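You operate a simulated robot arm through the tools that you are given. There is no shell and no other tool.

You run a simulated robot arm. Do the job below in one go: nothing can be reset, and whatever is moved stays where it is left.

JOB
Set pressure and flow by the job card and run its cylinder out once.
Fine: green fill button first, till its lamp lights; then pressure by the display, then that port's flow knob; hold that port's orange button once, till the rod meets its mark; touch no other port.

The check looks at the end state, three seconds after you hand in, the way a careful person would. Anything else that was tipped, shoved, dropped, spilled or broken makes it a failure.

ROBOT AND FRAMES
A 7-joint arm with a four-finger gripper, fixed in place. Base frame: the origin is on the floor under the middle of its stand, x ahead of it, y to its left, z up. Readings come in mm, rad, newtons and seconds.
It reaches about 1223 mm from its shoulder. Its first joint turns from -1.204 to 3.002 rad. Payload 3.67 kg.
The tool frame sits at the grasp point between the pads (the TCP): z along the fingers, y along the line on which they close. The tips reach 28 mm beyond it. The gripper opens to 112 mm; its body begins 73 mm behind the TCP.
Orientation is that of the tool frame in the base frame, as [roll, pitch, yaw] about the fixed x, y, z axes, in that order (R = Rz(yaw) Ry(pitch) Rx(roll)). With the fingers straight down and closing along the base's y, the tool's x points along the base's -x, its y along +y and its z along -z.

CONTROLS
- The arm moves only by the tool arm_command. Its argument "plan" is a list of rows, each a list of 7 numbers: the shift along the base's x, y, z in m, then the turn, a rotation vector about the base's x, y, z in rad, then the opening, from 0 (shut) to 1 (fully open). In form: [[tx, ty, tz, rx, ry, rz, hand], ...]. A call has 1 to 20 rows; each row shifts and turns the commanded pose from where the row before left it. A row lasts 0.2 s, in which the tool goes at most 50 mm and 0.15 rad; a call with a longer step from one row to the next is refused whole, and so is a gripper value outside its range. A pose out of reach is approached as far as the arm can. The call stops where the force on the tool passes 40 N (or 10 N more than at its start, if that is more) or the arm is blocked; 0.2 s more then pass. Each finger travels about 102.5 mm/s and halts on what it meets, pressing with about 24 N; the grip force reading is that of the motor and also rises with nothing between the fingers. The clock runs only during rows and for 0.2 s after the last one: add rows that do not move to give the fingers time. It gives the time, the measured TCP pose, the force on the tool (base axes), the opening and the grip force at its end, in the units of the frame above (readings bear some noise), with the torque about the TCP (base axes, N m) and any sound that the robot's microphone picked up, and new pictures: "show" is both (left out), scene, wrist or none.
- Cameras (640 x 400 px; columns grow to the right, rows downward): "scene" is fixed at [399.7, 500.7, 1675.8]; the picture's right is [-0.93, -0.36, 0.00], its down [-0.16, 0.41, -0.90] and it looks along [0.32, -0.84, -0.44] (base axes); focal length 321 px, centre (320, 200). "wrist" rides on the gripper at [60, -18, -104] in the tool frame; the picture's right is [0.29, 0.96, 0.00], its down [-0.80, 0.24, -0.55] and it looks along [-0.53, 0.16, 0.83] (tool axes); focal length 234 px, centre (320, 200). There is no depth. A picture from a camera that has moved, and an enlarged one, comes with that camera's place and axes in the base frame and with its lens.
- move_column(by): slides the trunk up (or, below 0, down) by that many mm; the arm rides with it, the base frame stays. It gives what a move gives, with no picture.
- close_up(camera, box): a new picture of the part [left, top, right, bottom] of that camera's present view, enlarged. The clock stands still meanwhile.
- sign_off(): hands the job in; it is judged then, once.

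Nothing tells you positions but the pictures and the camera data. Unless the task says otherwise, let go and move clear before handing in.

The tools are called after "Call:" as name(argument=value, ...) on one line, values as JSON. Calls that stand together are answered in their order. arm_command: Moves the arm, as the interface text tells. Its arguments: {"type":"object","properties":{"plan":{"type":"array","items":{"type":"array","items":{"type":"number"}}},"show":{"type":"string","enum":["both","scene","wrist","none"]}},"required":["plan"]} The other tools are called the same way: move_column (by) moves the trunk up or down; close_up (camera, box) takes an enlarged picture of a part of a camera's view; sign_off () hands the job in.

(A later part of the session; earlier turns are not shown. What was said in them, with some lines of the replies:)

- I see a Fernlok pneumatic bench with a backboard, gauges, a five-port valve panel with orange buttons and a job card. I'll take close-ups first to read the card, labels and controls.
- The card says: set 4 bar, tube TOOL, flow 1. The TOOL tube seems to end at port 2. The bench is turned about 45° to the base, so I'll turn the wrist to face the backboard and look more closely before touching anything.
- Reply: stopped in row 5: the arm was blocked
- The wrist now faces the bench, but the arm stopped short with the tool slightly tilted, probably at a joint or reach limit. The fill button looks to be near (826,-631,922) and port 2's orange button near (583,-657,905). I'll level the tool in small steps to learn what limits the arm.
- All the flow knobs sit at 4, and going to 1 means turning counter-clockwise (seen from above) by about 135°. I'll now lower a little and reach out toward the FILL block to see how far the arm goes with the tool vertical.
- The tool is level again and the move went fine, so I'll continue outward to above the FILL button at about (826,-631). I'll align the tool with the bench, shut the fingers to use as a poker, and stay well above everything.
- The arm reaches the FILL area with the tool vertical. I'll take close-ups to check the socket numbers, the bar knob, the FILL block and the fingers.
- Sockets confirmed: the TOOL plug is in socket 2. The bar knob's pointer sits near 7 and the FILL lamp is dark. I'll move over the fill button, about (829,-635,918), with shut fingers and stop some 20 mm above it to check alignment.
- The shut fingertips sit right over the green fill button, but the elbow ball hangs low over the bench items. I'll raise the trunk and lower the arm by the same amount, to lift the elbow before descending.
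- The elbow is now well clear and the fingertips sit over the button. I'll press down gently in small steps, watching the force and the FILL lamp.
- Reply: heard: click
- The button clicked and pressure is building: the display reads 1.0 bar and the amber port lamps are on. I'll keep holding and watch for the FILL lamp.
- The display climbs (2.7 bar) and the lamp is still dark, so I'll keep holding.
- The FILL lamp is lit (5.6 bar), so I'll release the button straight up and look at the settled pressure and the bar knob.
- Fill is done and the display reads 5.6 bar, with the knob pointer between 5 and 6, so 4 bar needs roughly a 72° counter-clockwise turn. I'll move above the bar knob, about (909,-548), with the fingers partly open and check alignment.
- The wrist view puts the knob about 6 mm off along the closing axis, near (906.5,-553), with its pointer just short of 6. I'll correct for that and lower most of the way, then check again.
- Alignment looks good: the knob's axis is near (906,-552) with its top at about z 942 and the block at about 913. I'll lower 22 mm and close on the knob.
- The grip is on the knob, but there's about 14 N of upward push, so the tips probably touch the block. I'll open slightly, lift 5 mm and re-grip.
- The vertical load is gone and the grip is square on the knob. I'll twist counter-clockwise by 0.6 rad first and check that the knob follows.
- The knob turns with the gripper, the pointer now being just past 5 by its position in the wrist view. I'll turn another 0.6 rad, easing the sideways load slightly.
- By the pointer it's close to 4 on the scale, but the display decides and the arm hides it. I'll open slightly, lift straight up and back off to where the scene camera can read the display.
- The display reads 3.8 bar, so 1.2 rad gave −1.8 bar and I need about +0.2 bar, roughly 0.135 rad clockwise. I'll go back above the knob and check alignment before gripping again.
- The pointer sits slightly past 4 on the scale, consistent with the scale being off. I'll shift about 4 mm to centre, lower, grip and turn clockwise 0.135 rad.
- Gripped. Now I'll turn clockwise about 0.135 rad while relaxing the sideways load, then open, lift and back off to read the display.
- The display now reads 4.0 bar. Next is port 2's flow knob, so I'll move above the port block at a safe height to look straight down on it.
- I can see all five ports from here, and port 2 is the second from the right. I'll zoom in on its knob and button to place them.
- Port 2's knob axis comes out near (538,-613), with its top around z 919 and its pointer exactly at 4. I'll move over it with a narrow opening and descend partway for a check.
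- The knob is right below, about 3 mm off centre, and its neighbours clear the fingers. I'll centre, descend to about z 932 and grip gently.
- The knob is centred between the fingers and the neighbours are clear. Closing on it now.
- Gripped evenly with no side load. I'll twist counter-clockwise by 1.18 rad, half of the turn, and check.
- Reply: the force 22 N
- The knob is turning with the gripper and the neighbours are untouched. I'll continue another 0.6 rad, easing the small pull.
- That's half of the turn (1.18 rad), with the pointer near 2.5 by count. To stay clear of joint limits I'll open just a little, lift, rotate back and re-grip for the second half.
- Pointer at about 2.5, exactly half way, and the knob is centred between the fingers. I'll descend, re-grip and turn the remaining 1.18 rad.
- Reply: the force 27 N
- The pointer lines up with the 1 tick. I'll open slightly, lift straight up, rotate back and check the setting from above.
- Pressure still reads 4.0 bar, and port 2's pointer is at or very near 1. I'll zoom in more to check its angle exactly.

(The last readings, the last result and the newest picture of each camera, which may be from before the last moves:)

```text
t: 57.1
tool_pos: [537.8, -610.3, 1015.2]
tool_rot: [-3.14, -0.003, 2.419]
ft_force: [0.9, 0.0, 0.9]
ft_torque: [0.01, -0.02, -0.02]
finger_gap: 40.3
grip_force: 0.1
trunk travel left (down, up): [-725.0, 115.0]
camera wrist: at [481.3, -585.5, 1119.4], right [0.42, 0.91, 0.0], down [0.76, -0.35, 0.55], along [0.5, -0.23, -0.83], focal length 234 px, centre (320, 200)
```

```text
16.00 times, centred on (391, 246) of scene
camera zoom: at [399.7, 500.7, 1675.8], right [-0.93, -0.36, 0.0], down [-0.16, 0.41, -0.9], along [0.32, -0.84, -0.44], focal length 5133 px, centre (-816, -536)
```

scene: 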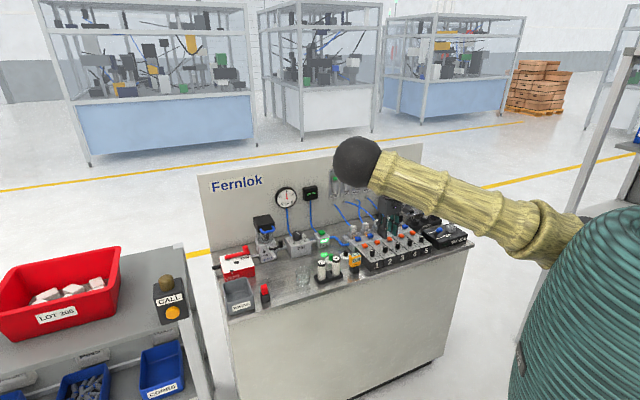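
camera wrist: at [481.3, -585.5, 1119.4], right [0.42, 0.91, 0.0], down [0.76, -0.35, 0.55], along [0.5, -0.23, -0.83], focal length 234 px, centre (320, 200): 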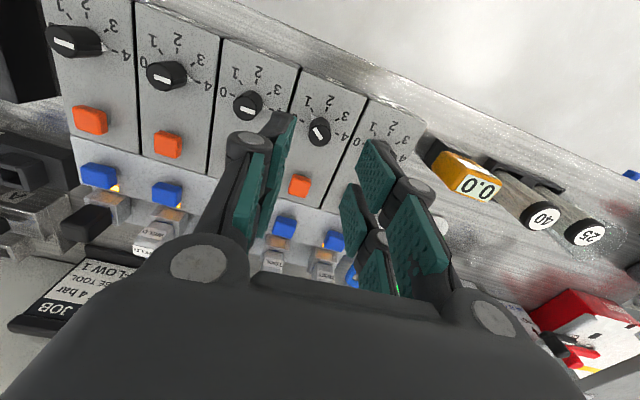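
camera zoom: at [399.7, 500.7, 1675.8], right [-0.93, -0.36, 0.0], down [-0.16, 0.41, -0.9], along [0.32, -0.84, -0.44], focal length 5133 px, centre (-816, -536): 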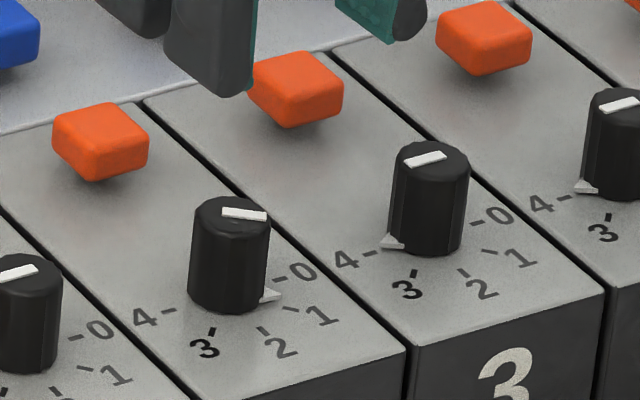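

By projecting the tick marks and pointer onto the plate, the pointer seems 4–8° past the 1 mark toward 0. I'll check this against untouched neighbours, which sit at 4, to rule out a viewing bias.

Call:
close_up(camera="wrist", box=[215, 65, 280, 125])

Call:
close_up(camera="wrist", box=[135, 35, 200, 95])

Call:
close_up(camera="wrist", box=[300, 100, 345, 145])

```text
6.67 times, centred on (248, 95) of wrist
camera zoom: at [481.3, -585.5, 1119.4], right [0.42, 0.91, 0.0], down [0.76, -0.35, 0.55], along [0.5, -0.23, -0.83], focal length 1561 px, centre (803, 900)
```

zoom: 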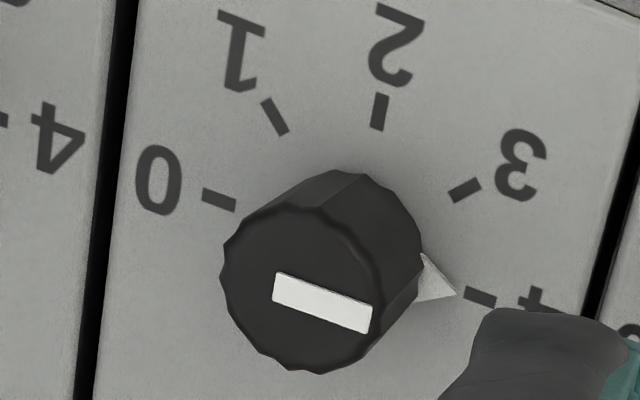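

```text
6.67 times, centred on (168, 65) of wrist
camera zoom: at [481.3, -585.5, 1119.4], right [0.42, 0.91, 0.0], down [0.76, -0.35, 0.55], along [0.5, -0.23, -0.83], focal length 1561 px, centre (1337, 1100)
```

zoom: 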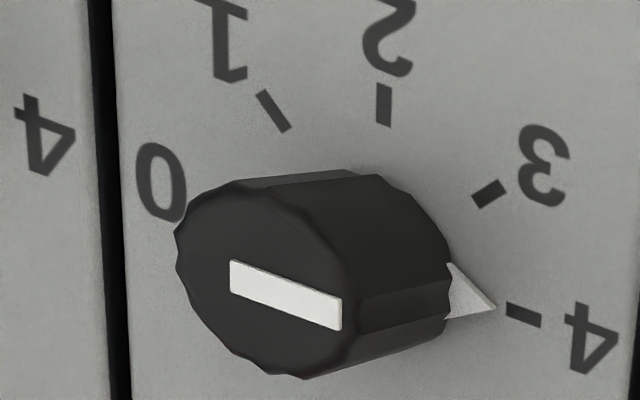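

```text
8.89 times, centred on (322, 122) of wrist
camera zoom: at [481.3, -585.5, 1119.4], right [0.42, 0.91, 0.0], down [0.76, -0.35, 0.55], along [0.5, -0.23, -0.83], focal length 2082 px, centre (298, 889)
```

zoom: 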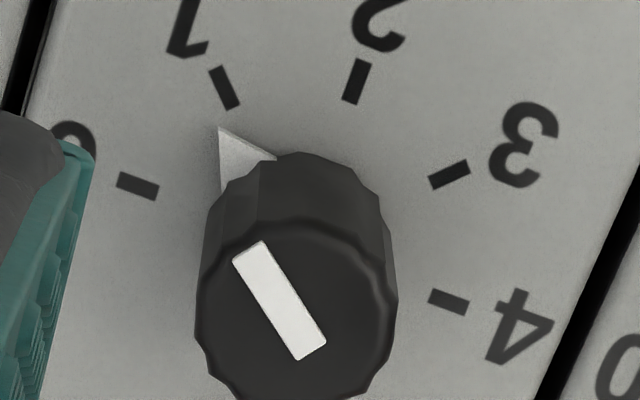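

The neighbours confirm the method, so port 2 is about 7° past 1 (roughly 0.85). I'll re-grip and turn it back clockwise by 0.125 rad.

Call:
arm_command(plan=[[0.0005, -0.001, -0.02, 0, 0, 0, 0.36], [0, 0, -0.025, 0, 0, 0, 0.36], [0, 0, -0.02, 0, 0, 0, 0.36], [0, 0, -0.016, 0, 0, 0, 0.36], [0, 0, 0, 0, 0, 0, 0.36], [0, 0, 0, 0, 0, 0, 0.36]], show="none")

Call:
close_up(camera="wrist", box=[270, 110, 370, 210])

Call:
arm_command(plan=[[0, 0, 0, 0, 0, 0, 0.25], [0, 0, 0, 0, 0, 0, 0.15], [0, 0, 0, 0, 0, 0, 0.1], [0, 0, 0, 0, 0, 0, 0.1]], show="none")

Call:
close_up(camera="wrist", box=[270, 110, 370, 210])

```text
t: 58.5
tool_pos: [537.9, -613.8, 934.5]
tool_rot: [-3.14, -0.003, 2.421]
ft_force: [-0.9, -0.2, 0.0]
ft_torque: [-0.01, -0.03, -0.04]
finger_gap: 40.4
grip_force: 0.0
trunk travel left (down, up): [-725.0, 115.0]
```

```text
4.00 times, centred on (320, 160) of wrist
camera zoom: at [482.1, -588.3, 1038.0], right [0.42, 0.91, 0.0], down [0.76, -0.35, 0.55], along [0.5, -0.23, -0.83], focal length 937 px, centre (320, 360)
```

zoom: 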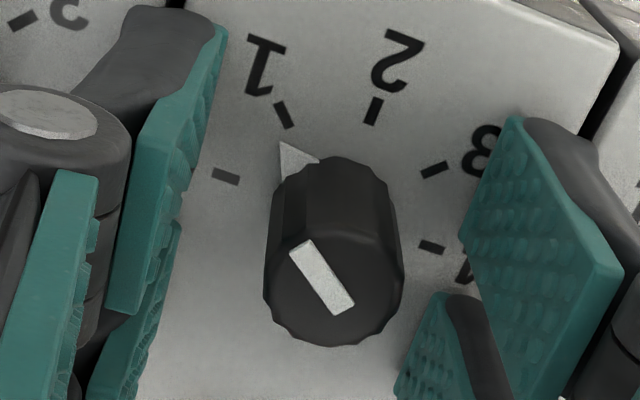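

```text
t: 59.5
tool_pos: [538.3, -611.4, 933.7]
tool_rot: [-3.139, -0.001, 2.421]
ft_force: [1.4, 9.6, -2.9]
ft_torque: [0.26, -0.05, 0.04]
finger_gap: 16.7
grip_force: 45.1
trunk travel left (down, up): [-725.0, 115.0]
```

```text
4.00 times, centred on (320, 160) of wrist
camera zoom: at [482.5, -586.9, 1038.3], right [0.42, 0.91, 0.0], down [0.76, -0.35, 0.55], along [0.5, -0.23, -0.83], focal length 937 px, centre (320, 360)
```

zoom: 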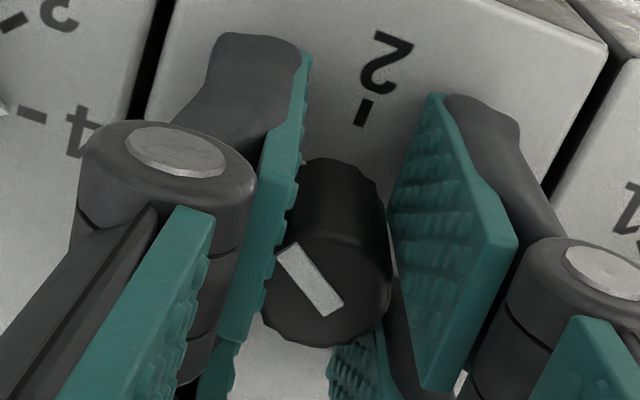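

Gripped. Turning back clockwise by 0.15 rad, which includes about 2° picked up while gripping, then releasing gently and checking.

Call:
arm_command(plan=[[0, 0.001, 0, 0, 0, -0.05, 0.1], [0, 0, 0, 0, 0, -0.05, 0.1], [0, 0, 0, 0, 0, -0.05, 0.1], [0, 0, 0, 0, 0, 0, 0.1]], show="none")

Call:
arm_command(plan=[[0, 0, 0, 0, 0, 0, 0.2], [0, 0, 0, 0, 0, 0, 0.3], [0, 0, 0, 0, 0, 0, 0.36], [0, 0, 0.015, 0, 0, 0, 0.36], [0, 0, 0.02, 0, 0, 0, 0.36], [0, 0, 0.025, 0, 0, 0, 0.36], [0, 0, 0.02, 0, 0, 0, 0.36], [0, 0, 0, 0, 0, 0, 0.36]], show="wrist")

Call:
close_up(camera="wrist", box=[290, 90, 350, 150])

```text
t: 60.5
tool_pos: [538.1, -611.9, 934.6]
tool_rot: [-3.138, -0.002, 2.268]
ft_force: [0.9, -1.3, -1.7]
ft_torque: [-0.21, -0.11, -0.03]
finger_gap: 16.5
grip_force: 45.4
trunk travel left (down, up): [-725.0, 115.0]
```

```text
t: 62.3
tool_pos: [539.1, -610.8, 1013.6]
tool_rot: [-3.14, -0.002, 2.272]
ft_force: [-0.2, -0.3, 0.4]
ft_torque: [0.03, -0.02, 0.02]
finger_gap: 40.3
grip_force: 0.1
trunk travel left (down, up): [-725.0, 115.0]
camera wrist: at [487.7, -577.2, 1119.0], right [0.55, 0.84, 0.0], down [0.7, -0.46, 0.55], along [0.46, -0.3, -0.83], focal length 234 px, centre (320, 200)
```

wrist: 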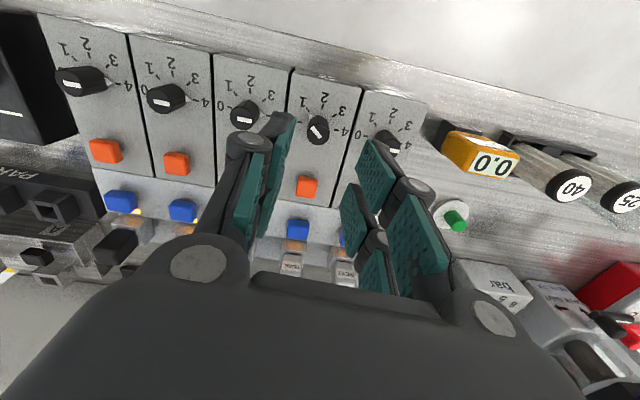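

```text
6.67 times, centred on (320, 120) of wrist
camera zoom: at [487.7, -577.2, 1119.0], right [0.55, 0.84, 0.0], down [0.7, -0.46, 0.55], along [0.46, -0.3, -0.83], focal length 1561 px, centre (320, 733)
```

zoom: 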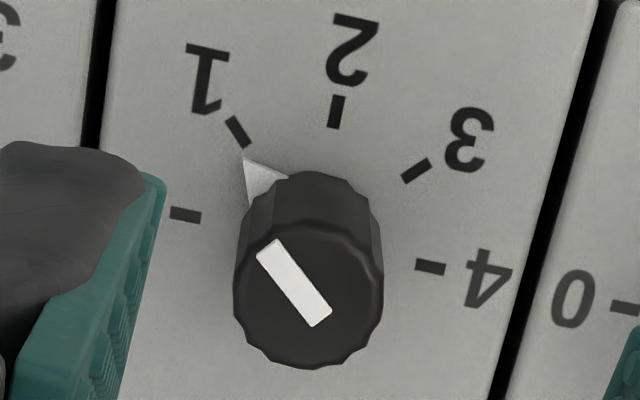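

Now at about 0.93 (3° off); gripping and releasing seems to add 4–5° each cycle. One more small correction: re-grip and turn clockwise 0.13 rad.

Call:
arm_command(plan=[[-0.0003, -0.001, -0.02, 0, 0, 0, 0.36], [0, 0, -0.025, 0, 0, 0, 0.36], [0, 0, -0.02, 0, 0, 0, 0.36], [0, 0, -0.014, 0, 0, 0, 0.36], [0, 0, 0, 0, 0, 0, 0.36], [0, 0, 0, 0, 0, 0, 0.25], [0, 0, 0, 0, 0, 0, 0.15], [0, 0, 0, 0, 0, 0, 0.1], [0, 0, 0, 0, 0, 0, 0.1], [0, 0.0005, 0, 0, 0, -0.045, 0.1], [0, 0, 0, 0, 0, -0.045, 0.1], [0, 0, 0, 0, 0, -0.04, 0.1], [0, 0, 0, 0, 0, 0, 0.1]], show="none")

Call:
arm_command(plan=[[0, 0, 0, 0, 0, 0, 0.2], [0, 0, 0, 0, 0, 0, 0.3], [0, 0, 0, 0, 0, 0, 0.36], [0, 0, 0.015, 0, 0, 0, 0.36], [0, 0, 0.02, 0, 0, 0, 0.36], [0, 0, 0.025, 0, 0, 0, 0.36], [0, 0, 0.02, 0, 0, 0, 0.36], [0, 0, 0, 0, 0, 0, 0.36]], show="wrist")

Call:
close_up(camera="wrist", box=[290, 90, 350, 150])

```text
t: 65.1
tool_pos: [537.6, -611.9, 935.0]
tool_rot: [-3.14, -0.002, 2.142]
ft_force: [-6.3, -4.6, -4.8]
ft_torque: [0.09, 0.28, 0.01]
finger_gap: 16.3
grip_force: 45.8
trunk travel left (down, up): [-725.0, 115.0]
```

```text
t: 66.9
tool_pos: [538.5, -611.9, 1014.5]
tool_rot: [-3.14, -0.003, 2.14]
ft_force: [-0.2, -0.1, -0.3]
ft_torque: [0.01, 0.03, 0.02]
finger_gap: 40.1
grip_force: 0.2
trunk travel left (down, up): [-725.0, 115.0]
camera wrist: at [490.9, -572.3, 1119.2], right [0.65, 0.76, 0.0], down [0.63, -0.54, 0.55], along [0.42, -0.36, -0.83], focal length 234 px, centre (320, 200)
```

wrist: 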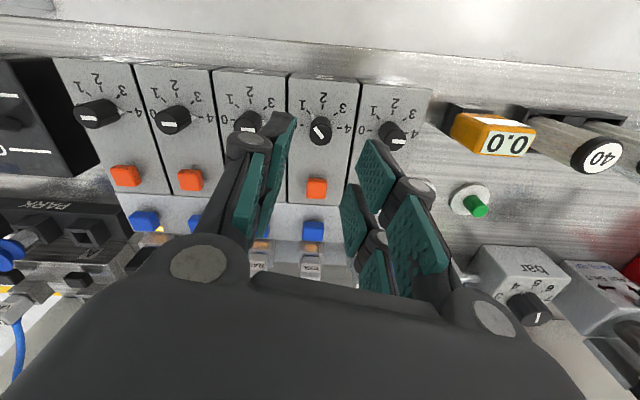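

```text
6.67 times, centred on (320, 120) of wrist
camera zoom: at [490.9, -572.3, 1119.2], right [0.65, 0.76, 0.0], down [0.63, -0.54, 0.55], along [0.42, -0.36, -0.83], focal length 1561 px, centre (320, 733)
```

zoom: 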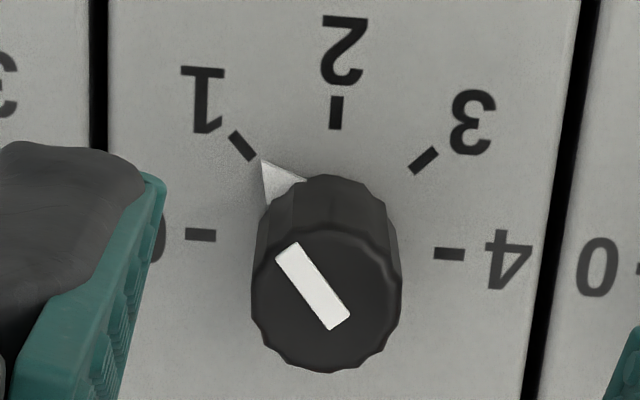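

Now it's about 5° short of 1 (roughly 1.1). I'll do one more careful pass, measuring the knob's angle once it's held and again after release.

Call:
arm_command(plan=[[0, 0, -0.02, 0, 0, 0, 0.36], [0, 0, -0.025, 0, 0, 0, 0.36], [0, 0, -0.02, 0, 0, 0, 0.36], [0, 0, -0.014, 0, 0, 0, 0.36], [0, 0, 0, 0, 0, 0, 0.36], [0, 0, 0, 0, 0, 0, 0.3], [0, 0, 0, 0, 0, 0, 0.25], [0, 0, 0, 0, 0, 0, 0.2], [0, 0, 0, 0, 0, 0, 0.15], [0, 0, 0, 0, 0, 0, 0.12], [0, 0, 0, 0, 0, 0, 0.12]], show="none")

Call:
close_up(camera="wrist", box=[280, 120, 360, 200])

```text
t: 69.3
tool_pos: [538.5, -611.8, 938.7]
tool_rot: [-3.14, -0.002, 2.14]
ft_force: [-7.9, 0.2, -1.7]
ft_torque: [-0.04, 0.24, -0.03]
finger_gap: 16.1
grip_force: 44.5
trunk travel left (down, up): [-725.0, 115.0]
```

```text
5.00 times, centred on (320, 160) of wrist
camera zoom: at [491.2, -571.6, 1041.2], right [0.65, 0.76, 0.0], down [0.63, -0.54, 0.55], along [0.42, -0.36, -0.83], focal length 1171 px, centre (320, 400)
```

zoom: 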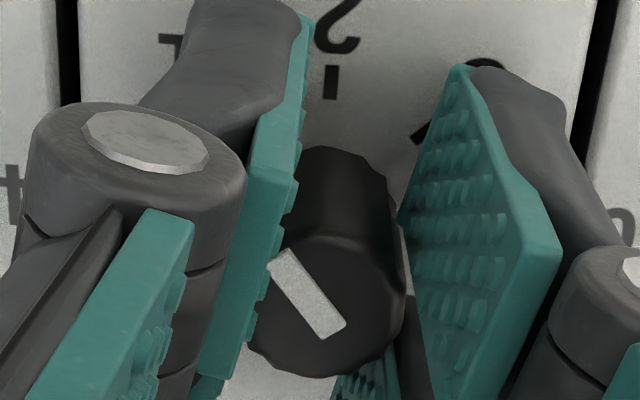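

Held: the angle is about 6° short of the 1 mark. I'll turn +0.105 rad, measure while held, then release slowly.

Call:
arm_command(plan=[[0, 0, 0, 0, 0, 0.035, 0.12], [0, 0, 0, 0, 0, 0.035, 0.12], [0, 0, 0, 0, 0, 0.035, 0.12], [0, 0, 0, 0, 0, 0, 0.12]], show="none")

Call:
close_up(camera="wrist", box=[280, 120, 360, 200])

Call:
arm_command(plan=[[0, 0, 0, 0, 0, 0, 0.17], [0, 0, 0, 0, 0, 0, 0.22], [0, 0, 0, 0, 0, 0, 0.28], [0, 0, 0, 0, 0, 0, 0.36], [0, 0, 0.015, 0, 0, 0, 0.36], [0, 0, 0.02, 0, 0, 0, 0.36], [0, 0, 0.025, 0, 0, 0, 0.36], [0, 0, 0.02, 0, 0, 0, 0.36], [0, 0, 0, 0, 0, 0, 0.36]], show="wrist")

Call:
close_up(camera="wrist", box=[290, 90, 350, 150])

```text
t: 70.3
tool_pos: [538.3, -611.7, 936.9]
tool_rot: [-3.141, 0.001, 2.244]
ft_force: [-10.2, -4.7, 9.3]
ft_torque: [0.45, 0.89, 0.0]
finger_gap: 15.4
grip_force: 45.0
trunk travel left (down, up): [-725.0, 115.0]
```

```text
5.00 times, centred on (320, 160) of wrist
camera zoom: at [486.9, -576.6, 1041.0], right [0.57, 0.82, 0.0], down [0.69, -0.47, 0.55], along [0.45, -0.32, -0.83], focal length 1171 px, centre (320, 400)
```

zoom: 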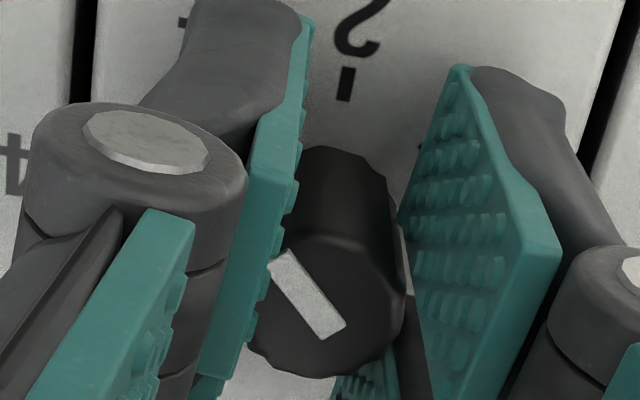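

```text
t: 72.3
tool_pos: [541.9, -611.7, 1015.1]
tool_rot: [-3.139, -0.003, 2.245]
ft_force: [-0.4, 0.3, -0.1]
ft_torque: [0.02, 0.01, 0.03]
finger_gap: 40.5
grip_force: 0.1
trunk travel left (down, up): [-725.0, 115.0]
camera wrist: at [490.9, -577.3, 1119.1], right [0.57, 0.82, 0.0], down [0.69, -0.47, 0.55], along [0.45, -0.31, -0.83], focal length 234 px, centre (320, 200)
```

wrist: 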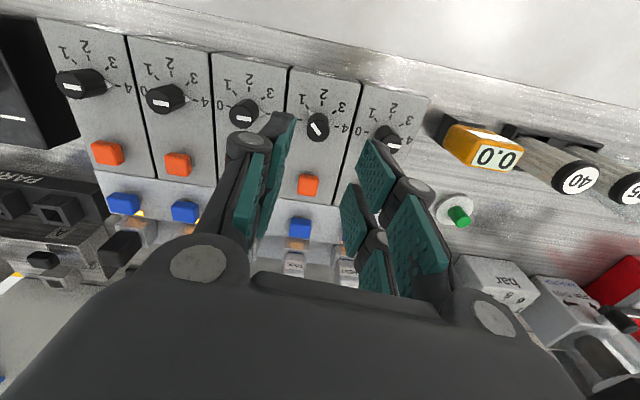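

```text
6.67 times, centred on (320, 120) of wrist
camera zoom: at [490.9, -577.3, 1119.1], right [0.57, 0.82, 0.0], down [0.69, -0.47, 0.55], along [0.45, -0.31, -0.83], focal length 1561 px, centre (320, 733)
```

zoom: 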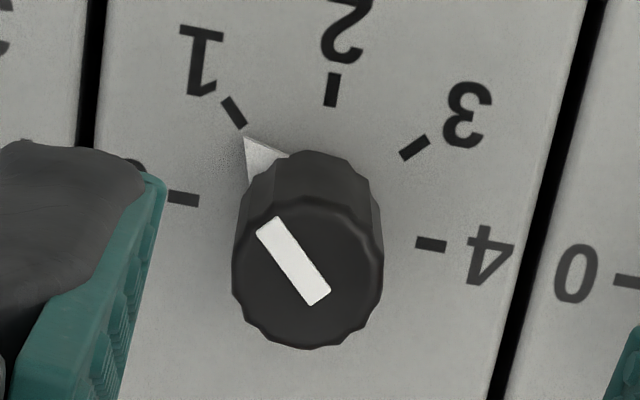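

The pointer now projects to within about 1.5° of the 1 mark, so flow is set at 1. Next I'll shut the fingers and hover over port 2's orange button, near (583,-656), to work out a posture where the scene camera can see the TOOL cylinder.

Call:
arm_command(plan=[[0, 0, 0.015, 0, 0, 0.05, 0.2], [0.01, -0.011, 0, 0, 0, 0.05, 0], [0.01, -0.011, 0, 0, 0, 0.037, 0], [0.01, -0.011, 0, 0, 0, 0, 0], [0.011, -0.011, 0, 0, 0, 0, 0], [0, 0, 0, 0, 0, 0, 0], [0, 0, 0, 0, 0, 0, 0]])

Call:
close_up(camera="scene", box=[270, 130, 430, 230])

```text
t: 73.9
tool_pos: [582.3, -655.4, 1031.4]
tool_rot: [-3.139, -0.002, 2.382]
ft_force: [1.0, 0.3, -0.6]
ft_torque: [0.04, 0.01, -0.01]
finger_gap: 0.0
grip_force: 23.7
trunk travel left (down, up): [-725.0, 115.0]
camera wrist: at [526.1, -628.3, 1135.2], right [0.45, 0.89, 0.0], down [0.74, -0.37, 0.55], along [0.49, -0.25, -0.83], focal length 234 px, centre (320, 200)
```

scene: 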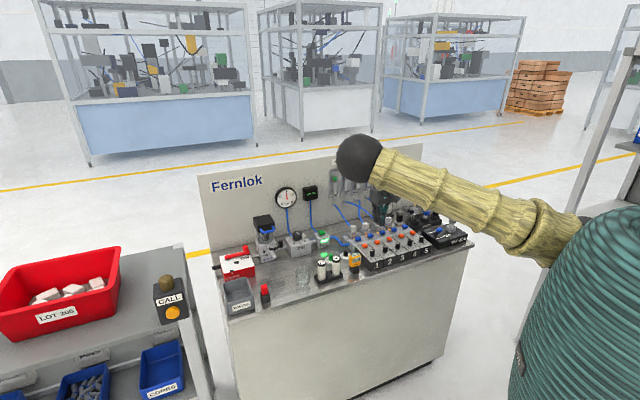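
wrist: 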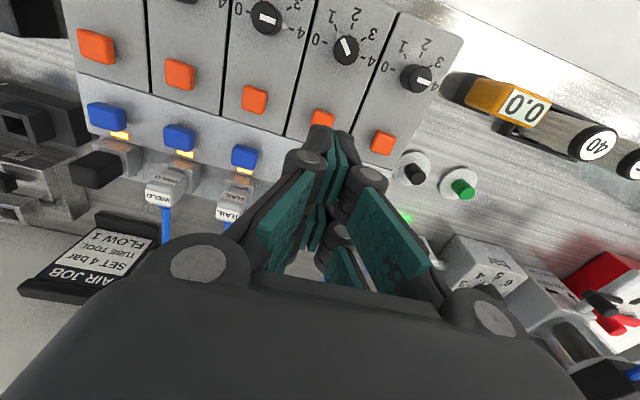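

```text
4.00 times, centred on (350, 180) of scene
camera zoom: at [399.7, 500.7, 1675.8], right [-0.93, -0.36, 0.0], down [-0.16, 0.41, -0.9], along [0.32, -0.84, -0.44], focal length 1283 px, centre (200, 280)
```

zoom: 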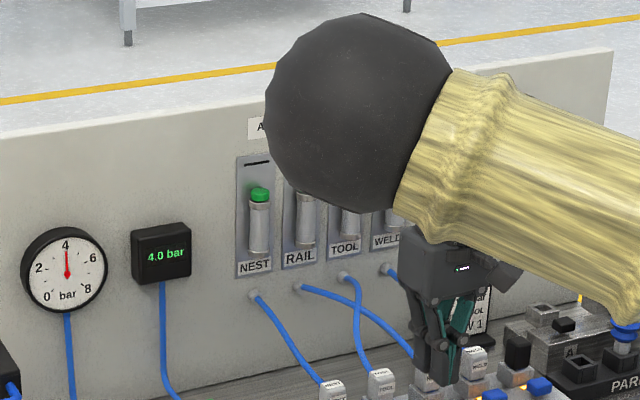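

The elbow ball hides the TOOL cylinder from the scene camera. I'll lower the trunk while raising the arm the same amount, keeping the tool high, so the elbow drops below the line of sight.

Call:
arm_command(plan=[[0, 0, 0.025, 0, 0, 0, 0], [0, 0, 0.025, 0, 0, 0, 0], [0, 0, 0.025, 0, 0, 0, 0], [0, 0, 0.025, 0, 0, 0, 0], [0, 0, 0, 0, 0, 0, 0]], show="none")

Call:
move_column(by=-100)

Call:
close_up(camera="scene", box=[270, 130, 430, 230])

```text
t: 75.1
tool_pos: [578.8, -656.6, 1129.4]
tool_rot: [-3.14, -0.001, 2.383]
ft_force: [0.3, -1.1, 0.9]
ft_torque: [0.01, -0.01, -0.04]
finger_gap: 0.0
grip_force: 24.0
trunk travel left (down, up): [-725.0, 115.0]
```

```text
t: 76.5
tool_pos: [578.1, -656.4, 1030.3]
tool_rot: [-3.14, -0.001, 2.382]
ft_force: [-0.4, 0.0, -0.6]
ft_torque: [-0.01, 0.02, 0.0]
finger_gap: 0.0
grip_force: 23.8
trunk travel left (down, up): [-625.0, 215.0]
```

```text
4.00 times, centred on (350, 180) of scene
camera zoom: at [399.7, 500.7, 1675.8], right [-0.93, -0.36, 0.0], down [-0.16, 0.41, -0.9], along [0.32, -0.84, -0.44], focal length 1283 px, centre (200, 280)
```

zoom: 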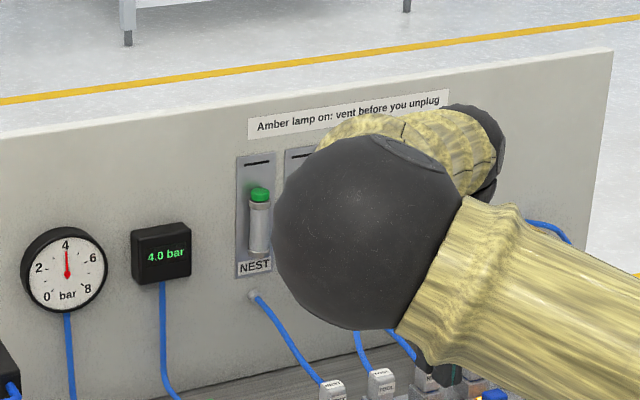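

Lowering helped: once the tool goes down to the button, the elbow and forearm should drop clear of the TOOL cylinder. I'll descend to about 960 and check both the view and the alignment over the orange button.

Call:
arm_command(plan=[[0.001, 0, -0.02, 0, 0, 0, 0], [0.001, 0, -0.02, 0, 0, 0, 0], [0, 0, -0.02, 0, 0, 0, 0], [0, 0, -0.01, 0, 0, 0, 0], [0, 0, 0, 0, 0, 0, 0], [0, 0, 0, 0, 0, 0, 0]])

Call:
close_up(camera="scene", box=[270, 130, 430, 230])

Call:
close_up(camera="wrist", box=[260, 60, 400, 180])

```text
t: 77.9
tool_pos: [580.7, -656.4, 959.6]
tool_rot: [-3.139, -0.003, 2.384]
ft_force: [1.1, 0.4, 0.2]
ft_torque: [0.01, -0.02, 0.01]
finger_gap: 0.1
grip_force: 24.6
trunk travel left (down, up): [-625.0, 215.0]
camera wrist: at [525.2, -628.3, 1063.9], right [0.45, 0.89, 0.0], down [0.74, -0.37, 0.55], along [0.49, -0.25, -0.83], focal length 234 px, centre (320, 200)
```

scene: 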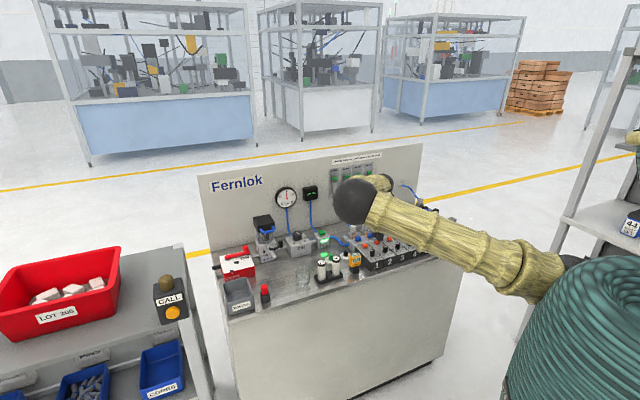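
wrist: 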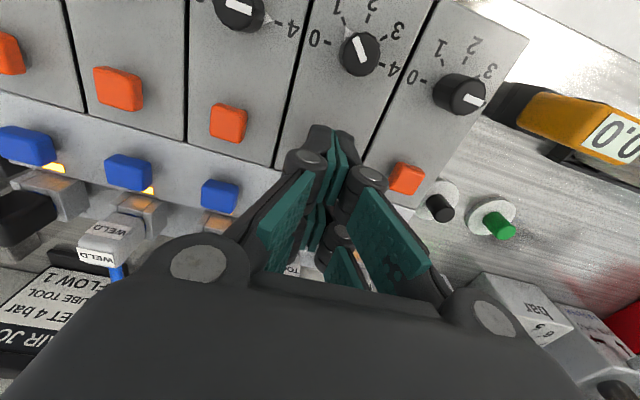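

```text
4.00 times, centred on (350, 180) of scene
camera zoom: at [399.7, 500.7, 1675.8], right [-0.93, -0.36, 0.0], down [-0.16, 0.41, -0.9], along [0.32, -0.84, -0.44], focal length 1283 px, centre (200, 280)
```

zoom: 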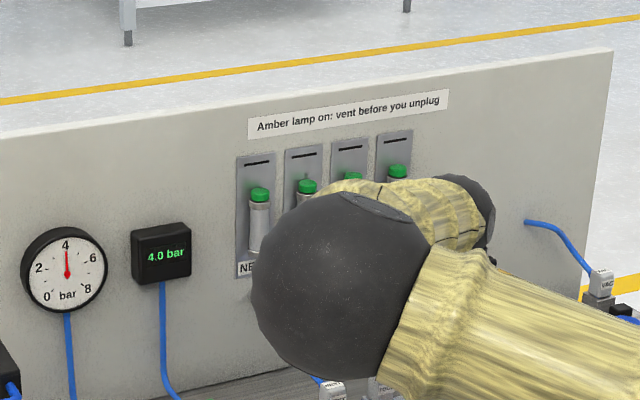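

```text
3.33 times, centred on (330, 120) of wrist
camera zoom: at [525.2, -628.3, 1063.9], right [0.45, 0.89, 0.0], down [0.74, -0.37, 0.55], along [0.49, -0.25, -0.83], focal length 781 px, centre (287, 467)
```

zoom: 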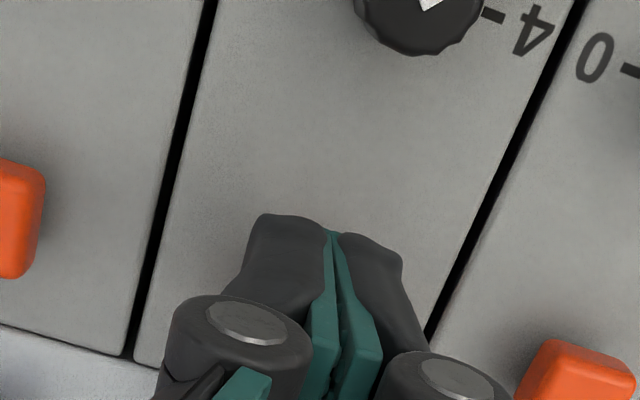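

The TOOL cylinder's green cap and its mark are now both visible, and the fingertips are centred over port 2's orange button, clear of its neighbours. I'll go down to just above the button first.

Call:
arm_command(plan=[[0.001, 0.001, -0.006, 0, 0, 0, 0], [0, 0, -0.005, 0, 0, 0, 0], [0, 0, -0.003, 0, 0, 0, 0]], show="none")

Call:
close_up(camera="scene", box=[330, 155, 390, 192])

Call:
close_up(camera="wrist", box=[260, 60, 400, 180])

```text
t: 78.7
tool_pos: [583.1, -654.8, 945.1]
tool_rot: [-3.139, -0.003, 2.383]
ft_force: [-0.8, 0.2, 1.7]
ft_torque: [0.05, 0.05, -0.01]
finger_gap: 6.1
grip_force: 35.6
trunk travel left (down, up): [-625.0, 215.0]
```

```text
10.67 times, centred on (360, 174) of scene
camera zoom: at [399.7, 500.7, 1675.8], right [-0.93, -0.36, 0.0], down [-0.16, 0.41, -0.9], along [0.32, -0.84, -0.44], focal length 3422 px, centre (-107, 483)
```

zoom: 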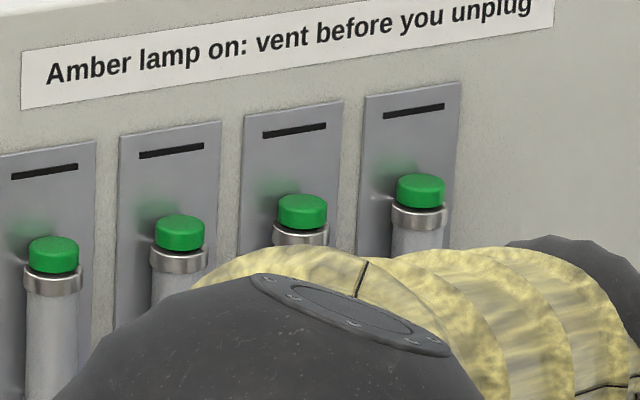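

```text
3.33 times, centred on (330, 120) of wrist
camera zoom: at [526.6, -626.8, 1050.0], right [0.45, 0.89, 0.0], down [0.74, -0.37, 0.55], along [0.49, -0.25, -0.83], focal length 781 px, centre (287, 467)
```

zoom: 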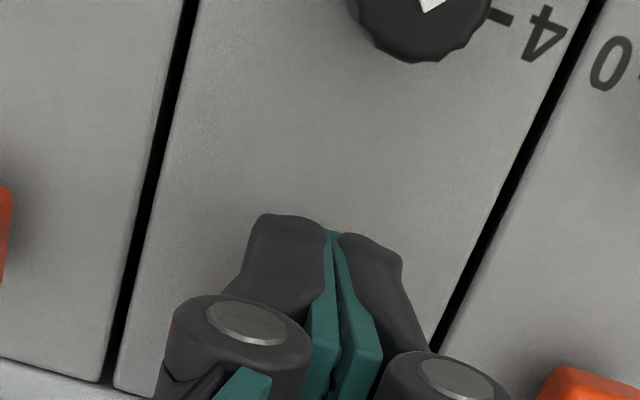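

The tips are just touching the button (finger gap twitched to 6 mm, 1.7 N) and no rod has moved. Now I'll press in 2 mm steps, watching for the click and the TOOL rod.

Call:
arm_command(plan=[[0, 0, -0.002, 0, 0, 0, 0]], show="none")

Call:
close_up(camera="scene", box=[330, 155, 390, 192])

```text
t: 79.1
tool_pos: [581.3, -654.1, 944.3]
tool_rot: [-3.14, -0.001, 2.382]
ft_force: [0.0, -0.1, 0.8]
ft_torque: [0.05, 0.0, 0.03]
finger_gap: 5.9
grip_force: 35.6
trunk travel left (down, up): [-625.0, 215.0]
heard: click
```

```text
10.67 times, centred on (360, 174) of scene
camera zoom: at [399.7, 500.7, 1675.8], right [-0.93, -0.36, 0.0], down [-0.16, 0.41, -0.9], along [0.32, -0.84, -0.44], focal length 3422 px, centre (-107, 483)
```

zoom: 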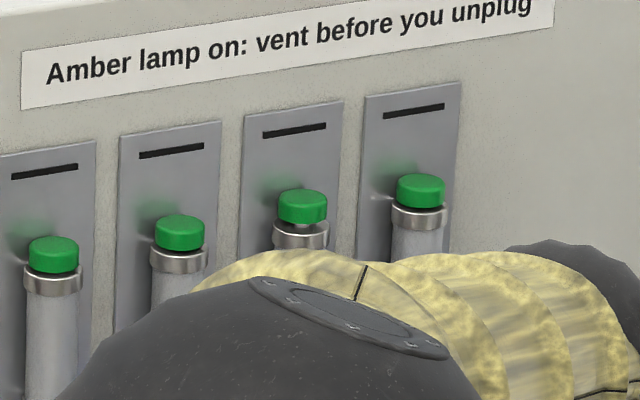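

It clicked, and the TOOL rod (and only that one) began to extend. I'll press 2 mm deeper for a firm hold and keep watching.

Call:
arm_command(plan=[[0, 0, -0.002, 0, 0, 0, 0], [0, 0, 0, 0, 0, 0, 0]], show="none")

Call:
close_up(camera="scene", box=[330, 155, 390, 192])

```text
t: 79.7
tool_pos: [582.4, -654.3, 942.8]
tool_rot: [-3.139, 0.0, 2.382]
ft_force: [1.6, -1.4, 3.9]
ft_torque: [0.0, -0.05, -0.06]
finger_gap: 6.3
grip_force: 36.1
trunk travel left (down, up): [-625.0, 215.0]
```

```text
10.67 times, centred on (360, 174) of scene
camera zoom: at [399.7, 500.7, 1675.8], right [-0.93, -0.36, 0.0], down [-0.16, 0.41, -0.9], along [0.32, -0.84, -0.44], focal length 3422 px, centre (-107, 483)
```

zoom: 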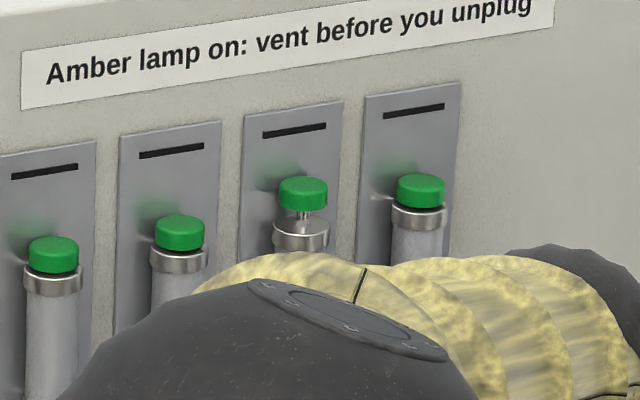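

The TOOL rod is rising steadily, about 22 px/s in this view. I'll keep holding.

Call:
arm_command(plan=[[0, 0, 0, 0, 0, 0, 0], [0, 0, 0, 0, 0, 0, 0], [0, 0, 0, 0, 0, 0, 0], [0, 0, 0, 0, 0, 0, 0]], show="none")

Call:
close_up(camera="scene", box=[330, 155, 390, 192])

```text
t: 80.7
tool_pos: [582.6, -653.9, 942.0]
tool_rot: [-3.139, -0.002, 2.382]
ft_force: [2.1, -1.1, 5.6]
ft_torque: [-0.07, -0.09, -0.04]
finger_gap: 5.9
grip_force: 35.8
trunk travel left (down, up): [-625.0, 215.0]
```

```text
10.67 times, centred on (360, 174) of scene
camera zoom: at [399.7, 500.7, 1675.8], right [-0.93, -0.36, 0.0], down [-0.16, 0.41, -0.9], along [0.32, -0.84, -0.44], focal length 3422 px, centre (-107, 483)
```

zoom: 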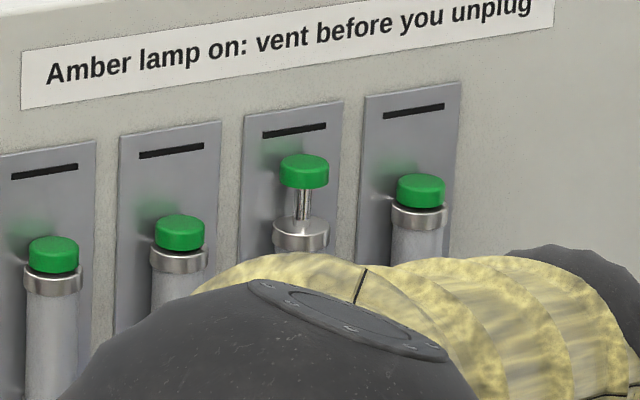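

The cap is about 24 px short of mark height in this view after correcting for its stand-off from the plate. I'll keep holding in short steps.

Call:
arm_command(plan=[[0, 0, 0, 0, 0, 0, 0], [0, 0, 0, 0, 0, 0, 0]], show="none")

Call:
close_up(camera="scene", box=[330, 155, 390, 192])

```text
t: 81.3
tool_pos: [581.6, -654.4, 942.4]
tool_rot: [-3.14, -0.001, 2.382]
ft_force: [1.1, 0.0, 4.7]
ft_torque: [-0.01, -0.05, -0.02]
finger_gap: 5.8
grip_force: 35.7
trunk travel left (down, up): [-625.0, 215.0]
```

```text
10.67 times, centred on (360, 174) of scene
camera zoom: at [399.7, 500.7, 1675.8], right [-0.93, -0.36, 0.0], down [-0.16, 0.41, -0.9], along [0.32, -0.84, -0.44], focal length 3422 px, centre (-107, 483)
```

zoom: 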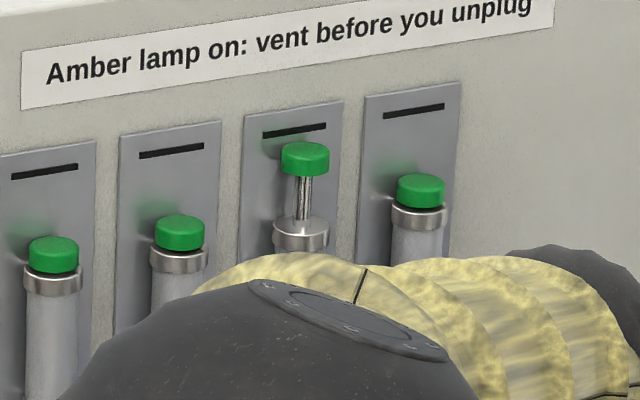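

Call:
arm_command(plan=[[0, 0, 0, 0, 0, 0, 0]], show="none")

Call:
close_up(camera="scene", box=[340, 158, 370, 182])

```text
t: 81.7
tool_pos: [581.5, -654.1, 942.0]
tool_rot: [-3.141, 0.0, 2.382]
ft_force: [1.2, -0.3, 6.1]
ft_torque: [0.0, -0.04, 0.02]
finger_gap: 6.1
grip_force: 35.5
trunk travel left (down, up): [-625.0, 215.0]
```

```text
16.00 times, centred on (355, 170) of scene
camera zoom: at [399.7, 500.7, 1675.8], right [-0.93, -0.36, 0.0], down [-0.16, 0.41, -0.9], along [0.32, -0.84, -0.44], focal length 5133 px, centre (-240, 680)
```

zoom: 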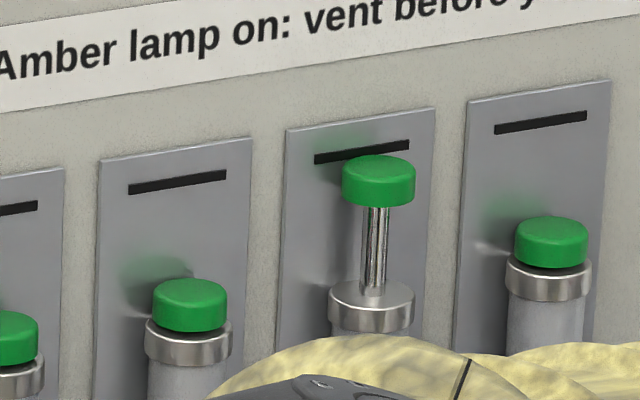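

The cap top is right at mark height by my parallax estimate. One more short hold step to see whether the rod stops there or still moves.

Call:
arm_command(plan=[[0, 0, 0, 0, 0, 0, 0]], show="none")

Call:
close_up(camera="scene", box=[340, 158, 370, 182])

```text
t: 82.1
tool_pos: [581.3, -654.7, 942.5]
tool_rot: [-3.141, -0.002, 2.382]
ft_force: [1.3, -0.1, 5.0]
ft_torque: [0.02, 0.0, 0.02]
finger_gap: 6.0
grip_force: 35.4
trunk travel left (down, up): [-625.0, 215.0]
```

```text
16.00 times, centred on (355, 170) of scene
camera zoom: at [399.7, 500.7, 1675.8], right [-0.93, -0.36, 0.0], down [-0.16, 0.41, -0.9], along [0.32, -0.84, -0.44], focal length 5133 px, centre (-240, 680)
```

zoom: 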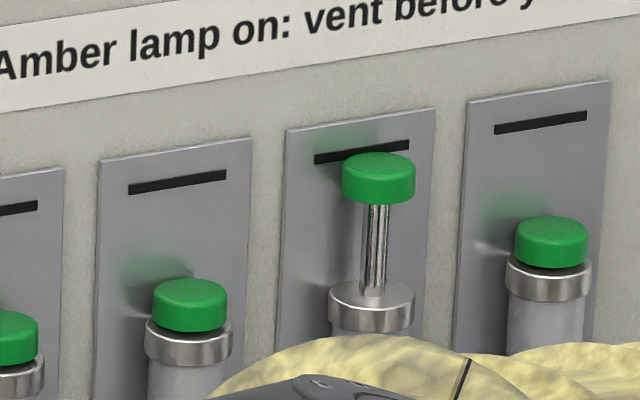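

It moved only a trace this time, so the rod is at its stop and at the mark. One more short hold to confirm, then release.

Call:
arm_command(plan=[[0, 0, 0, 0, 0, 0, 0]], show="none")

Call:
close_up(camera="scene", box=[340, 158, 370, 182])

```text
t: 82.5
tool_pos: [582.2, -654.2, 943.0]
tool_rot: [-3.141, -0.003, 2.383]
ft_force: [0.2, 0.6, 4.3]
ft_torque: [0.01, -0.02, 0.02]
finger_gap: 6.0
grip_force: 35.8
trunk travel left (down, up): [-625.0, 215.0]
```

```text
16.00 times, centred on (355, 170) of scene
camera zoom: at [399.7, 500.7, 1675.8], right [-0.93, -0.36, 0.0], down [-0.16, 0.41, -0.9], along [0.32, -0.84, -0.44], focal length 5133 px, centre (-240, 680)
```

zoom: 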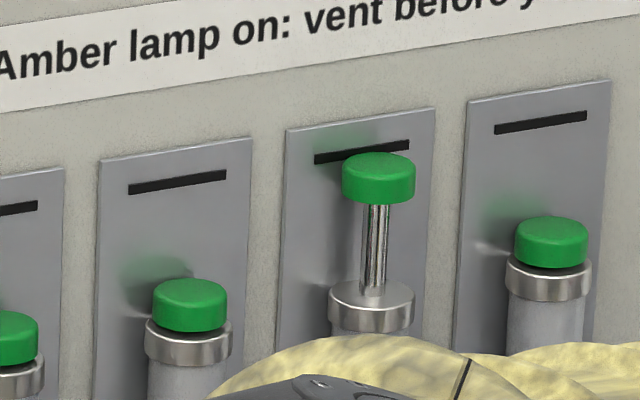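

The rod has fully stopped at its mark. I'm releasing the button straight up, fast and clean, then moving clear.

Call:
arm_command(plan=[[0, 0, 0.02, 0, 0, 0, 0], [0, 0, 0.03, 0, 0, 0, 0], [0, 0, 0.03, 0, 0, 0, 0], [0, 0, 0.03, 0, 0, 0, 0], [0, 0, 0, 0, 0, 0, 0]])

Call:
close_up(camera="scene", box=[270, 130, 430, 230])

```text
t: 83.7
tool_pos: [582.6, -655.2, 1053.6]
tool_rot: [-3.138, -0.003, 2.382]
ft_force: [-0.6, -0.4, -0.4]
ft_torque: [0.01, 0.02, 0.01]
finger_gap: 0.0
grip_force: 36.0
trunk travel left (down, up): [-625.0, 215.0]
camera wrist: at [526.8, -628.0, 1157.2], right [0.45, 0.89, 0.0], down [0.75, -0.37, 0.55], along [0.49, -0.25, -0.83], focal length 234 px, centre (320, 200)
```

scene: 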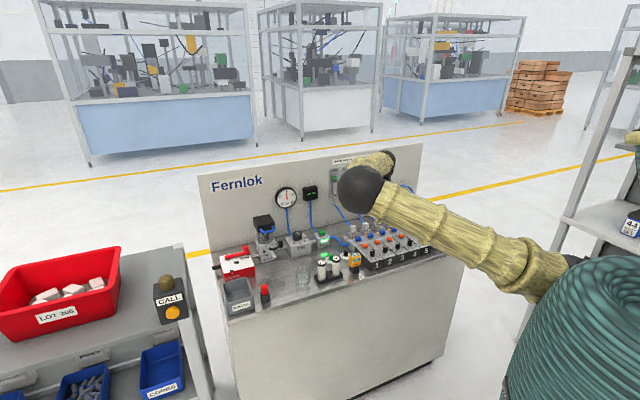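
wrist: 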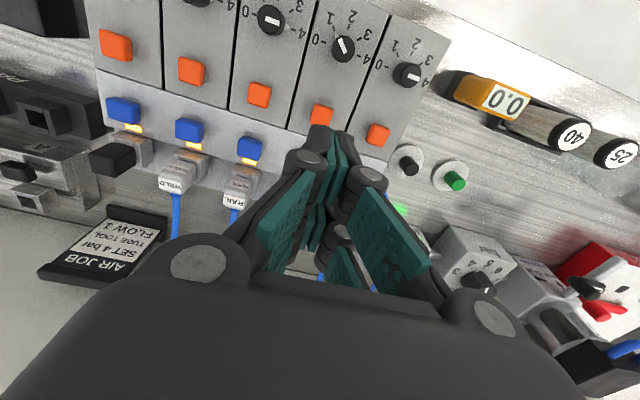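

```text
4.00 times, centred on (350, 180) of scene
camera zoom: at [399.7, 500.7, 1675.8], right [-0.93, -0.36, 0.0], down [-0.16, 0.41, -0.9], along [0.32, -0.84, -0.44], focal length 1283 px, centre (200, 280)
```

zoom: 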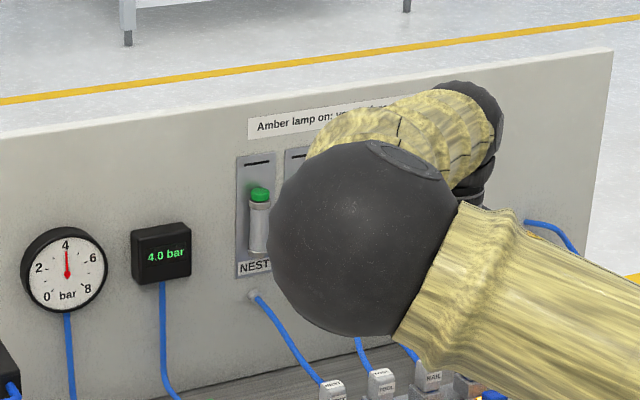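

The display still reads 4.0 bar. I'll raise the trunk and draw the arm back so I can verify everything.

Call:
move_column(by=120)

Call:
arm_command(plan=[[-0.03, 0.02, 0, 0, 0, 0, 0], [-0.03, 0.02, 0, 0, 0, 0, 0], [-0.03, 0.02, 0, 0, 0, 0, 0], [-0.03, 0.02, 0, 0, 0, 0, 0], [0, 0, 0, 0, 0, 0, 0]])

Call:
close_up(camera="scene", box=[270, 140, 430, 260])

Call:
close_up(camera="wrist", box=[150, 0, 470, 200])

```text
t: 85.2
tool_pos: [582.3, -655.9, 1172.2]
tool_rot: [-3.14, -0.003, 2.382]
ft_force: [0.2, 0.1, -0.2]
ft_torque: [0.02, 0.01, -0.02]
finger_gap: 0.0
grip_force: 35.9
trunk travel left (down, up): [-745.0, 95.0]
```

```text
t: 86.4
tool_pos: [462.5, -577.1, 1172.4]
tool_rot: [-3.141, -0.001, 2.383]
ft_force: [0.3, -0.2, -0.8]
ft_torque: [0.03, 0.03, 0.03]
finger_gap: 0.4
grip_force: 35.9
trunk travel left (down, up): [-745.0, 95.0]
camera wrist: at [406.8, -548.7, 1277.1], right [0.45, 0.89, 0.0], down [0.75, -0.38, 0.55], along [0.49, -0.25, -0.83], focal length 234 px, centre (320, 200)
```

scene: 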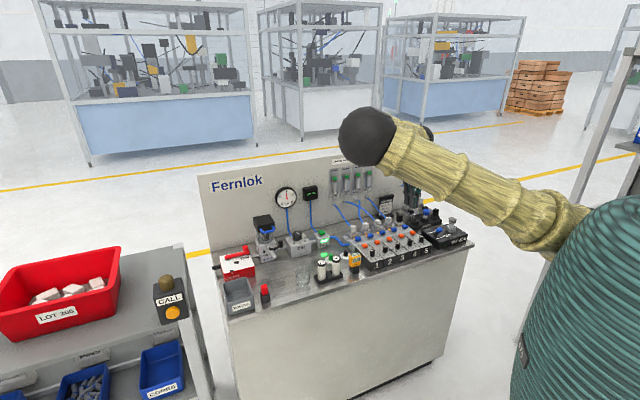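
wrist: 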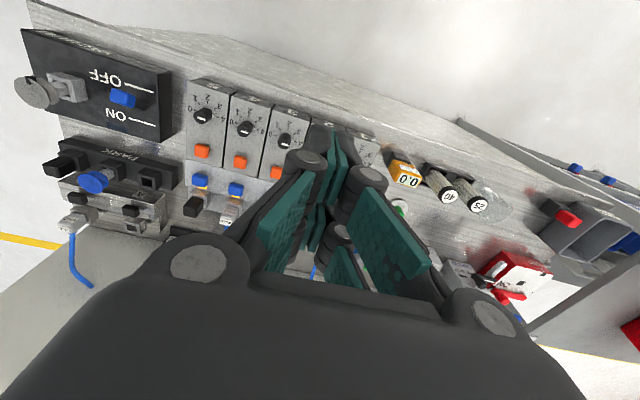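

```text
3.33 times, centred on (350, 200) of scene
camera zoom: at [399.7, 500.7, 1675.8], right [-0.93, -0.36, 0.0], down [-0.16, 0.41, -0.9], along [0.32, -0.84, -0.44], focal length 1069 px, centre (220, 200)
```

zoom: 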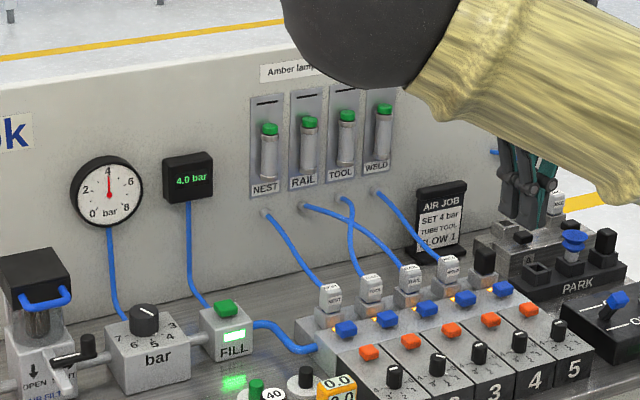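

```text
2.00 times, centred on (310, 100) of wrist
camera zoom: at [406.8, -548.7, 1277.1], right [0.45, 0.89, 0.0], down [0.75, -0.38, 0.55], along [0.49, -0.25, -0.83], focal length 468 px, centre (340, 400)
```

zoom: 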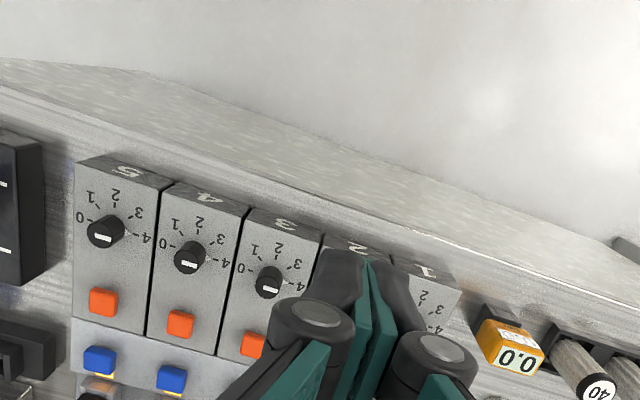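

The rod returned once the button was let go, as a spring-return cylinder does, and the other ports are untouched. A last check of the display and port 2's pointer before handing in.

Call:
close_up(camera="scene", box=[270, 180, 330, 215])

Call:
close_up(camera="scene", box=[355, 225, 435, 275])

Call:
close_up(camera="scene", box=[210, 220, 370, 320])

```text
10.67 times, centred on (300, 198) of scene
camera zoom: at [399.7, 500.7, 1675.8], right [-0.93, -0.36, 0.0], down [-0.16, 0.41, -0.9], along [0.32, -0.84, -0.44], focal length 3422 px, centre (533, 227)
```

zoom: 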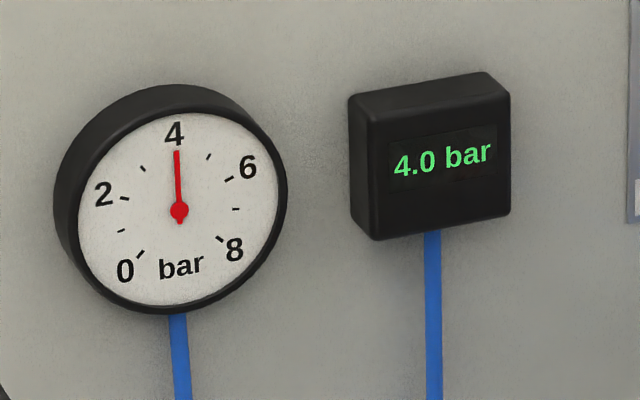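

```text
8.00 times, centred on (395, 250) of scene
camera zoom: at [399.7, 500.7, 1675.8], right [-0.93, -0.36, 0.0], down [-0.16, 0.41, -0.9], along [0.32, -0.84, -0.44], focal length 2566 px, centre (-280, -200)
```

zoom: 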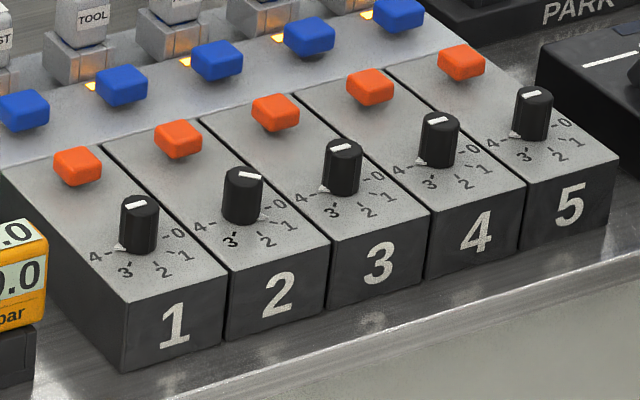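

```text
4.00 times, centred on (290, 270) of scene
camera zoom: at [399.7, 500.7, 1675.8], right [-0.93, -0.36, 0.0], down [-0.16, 0.41, -0.9], along [0.32, -0.84, -0.44], focal length 1283 px, centre (440, -80)
```

zoom: 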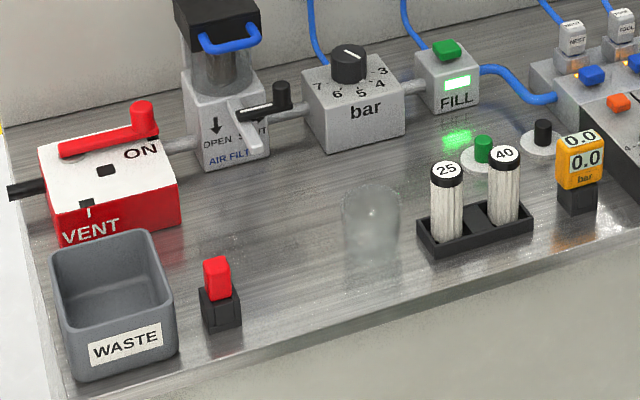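

The display holds at 4.0 bar and the fill lamp is lit. Port 2's flow is at 1 and the other ports are still at 4. The TOOL rod ran out to its mark once, and nothing else was moved. The arm is clear, so I'm handing in.

Call:
sign_off()

```text
The job is handed in.
```

The job on the card is done and handed in: pressure is at 4 bar, port 2's flow is at 1, and the TOOL cylinder was run out once.

- **Fill:** I held the green fill button until its lamp lit, at 5.6 bar. The lamp was still lit at the end.
- **Pressure:** The display reads 4.0 bar. The knob's own scale reads about 0.4 bar high, so I went by the display.
- **Flow:** The TOOL tube goes to port 2. I turned that knob from 4 to 1, and the pointer is within about 1.5° of the mark. It took three small corrections, because the knob shifted a little when I gripped or released it.
- **Cylinder:** I held port 2's orange button once, until the rod stopped at its mark, then let go. The rod went back in after release, as a spring-return cylinder would, so it is not extended now.

I touched no other port: the other flow knobs are still at 4, and nothing else on the bench was moved. The arm is clear of the bench.
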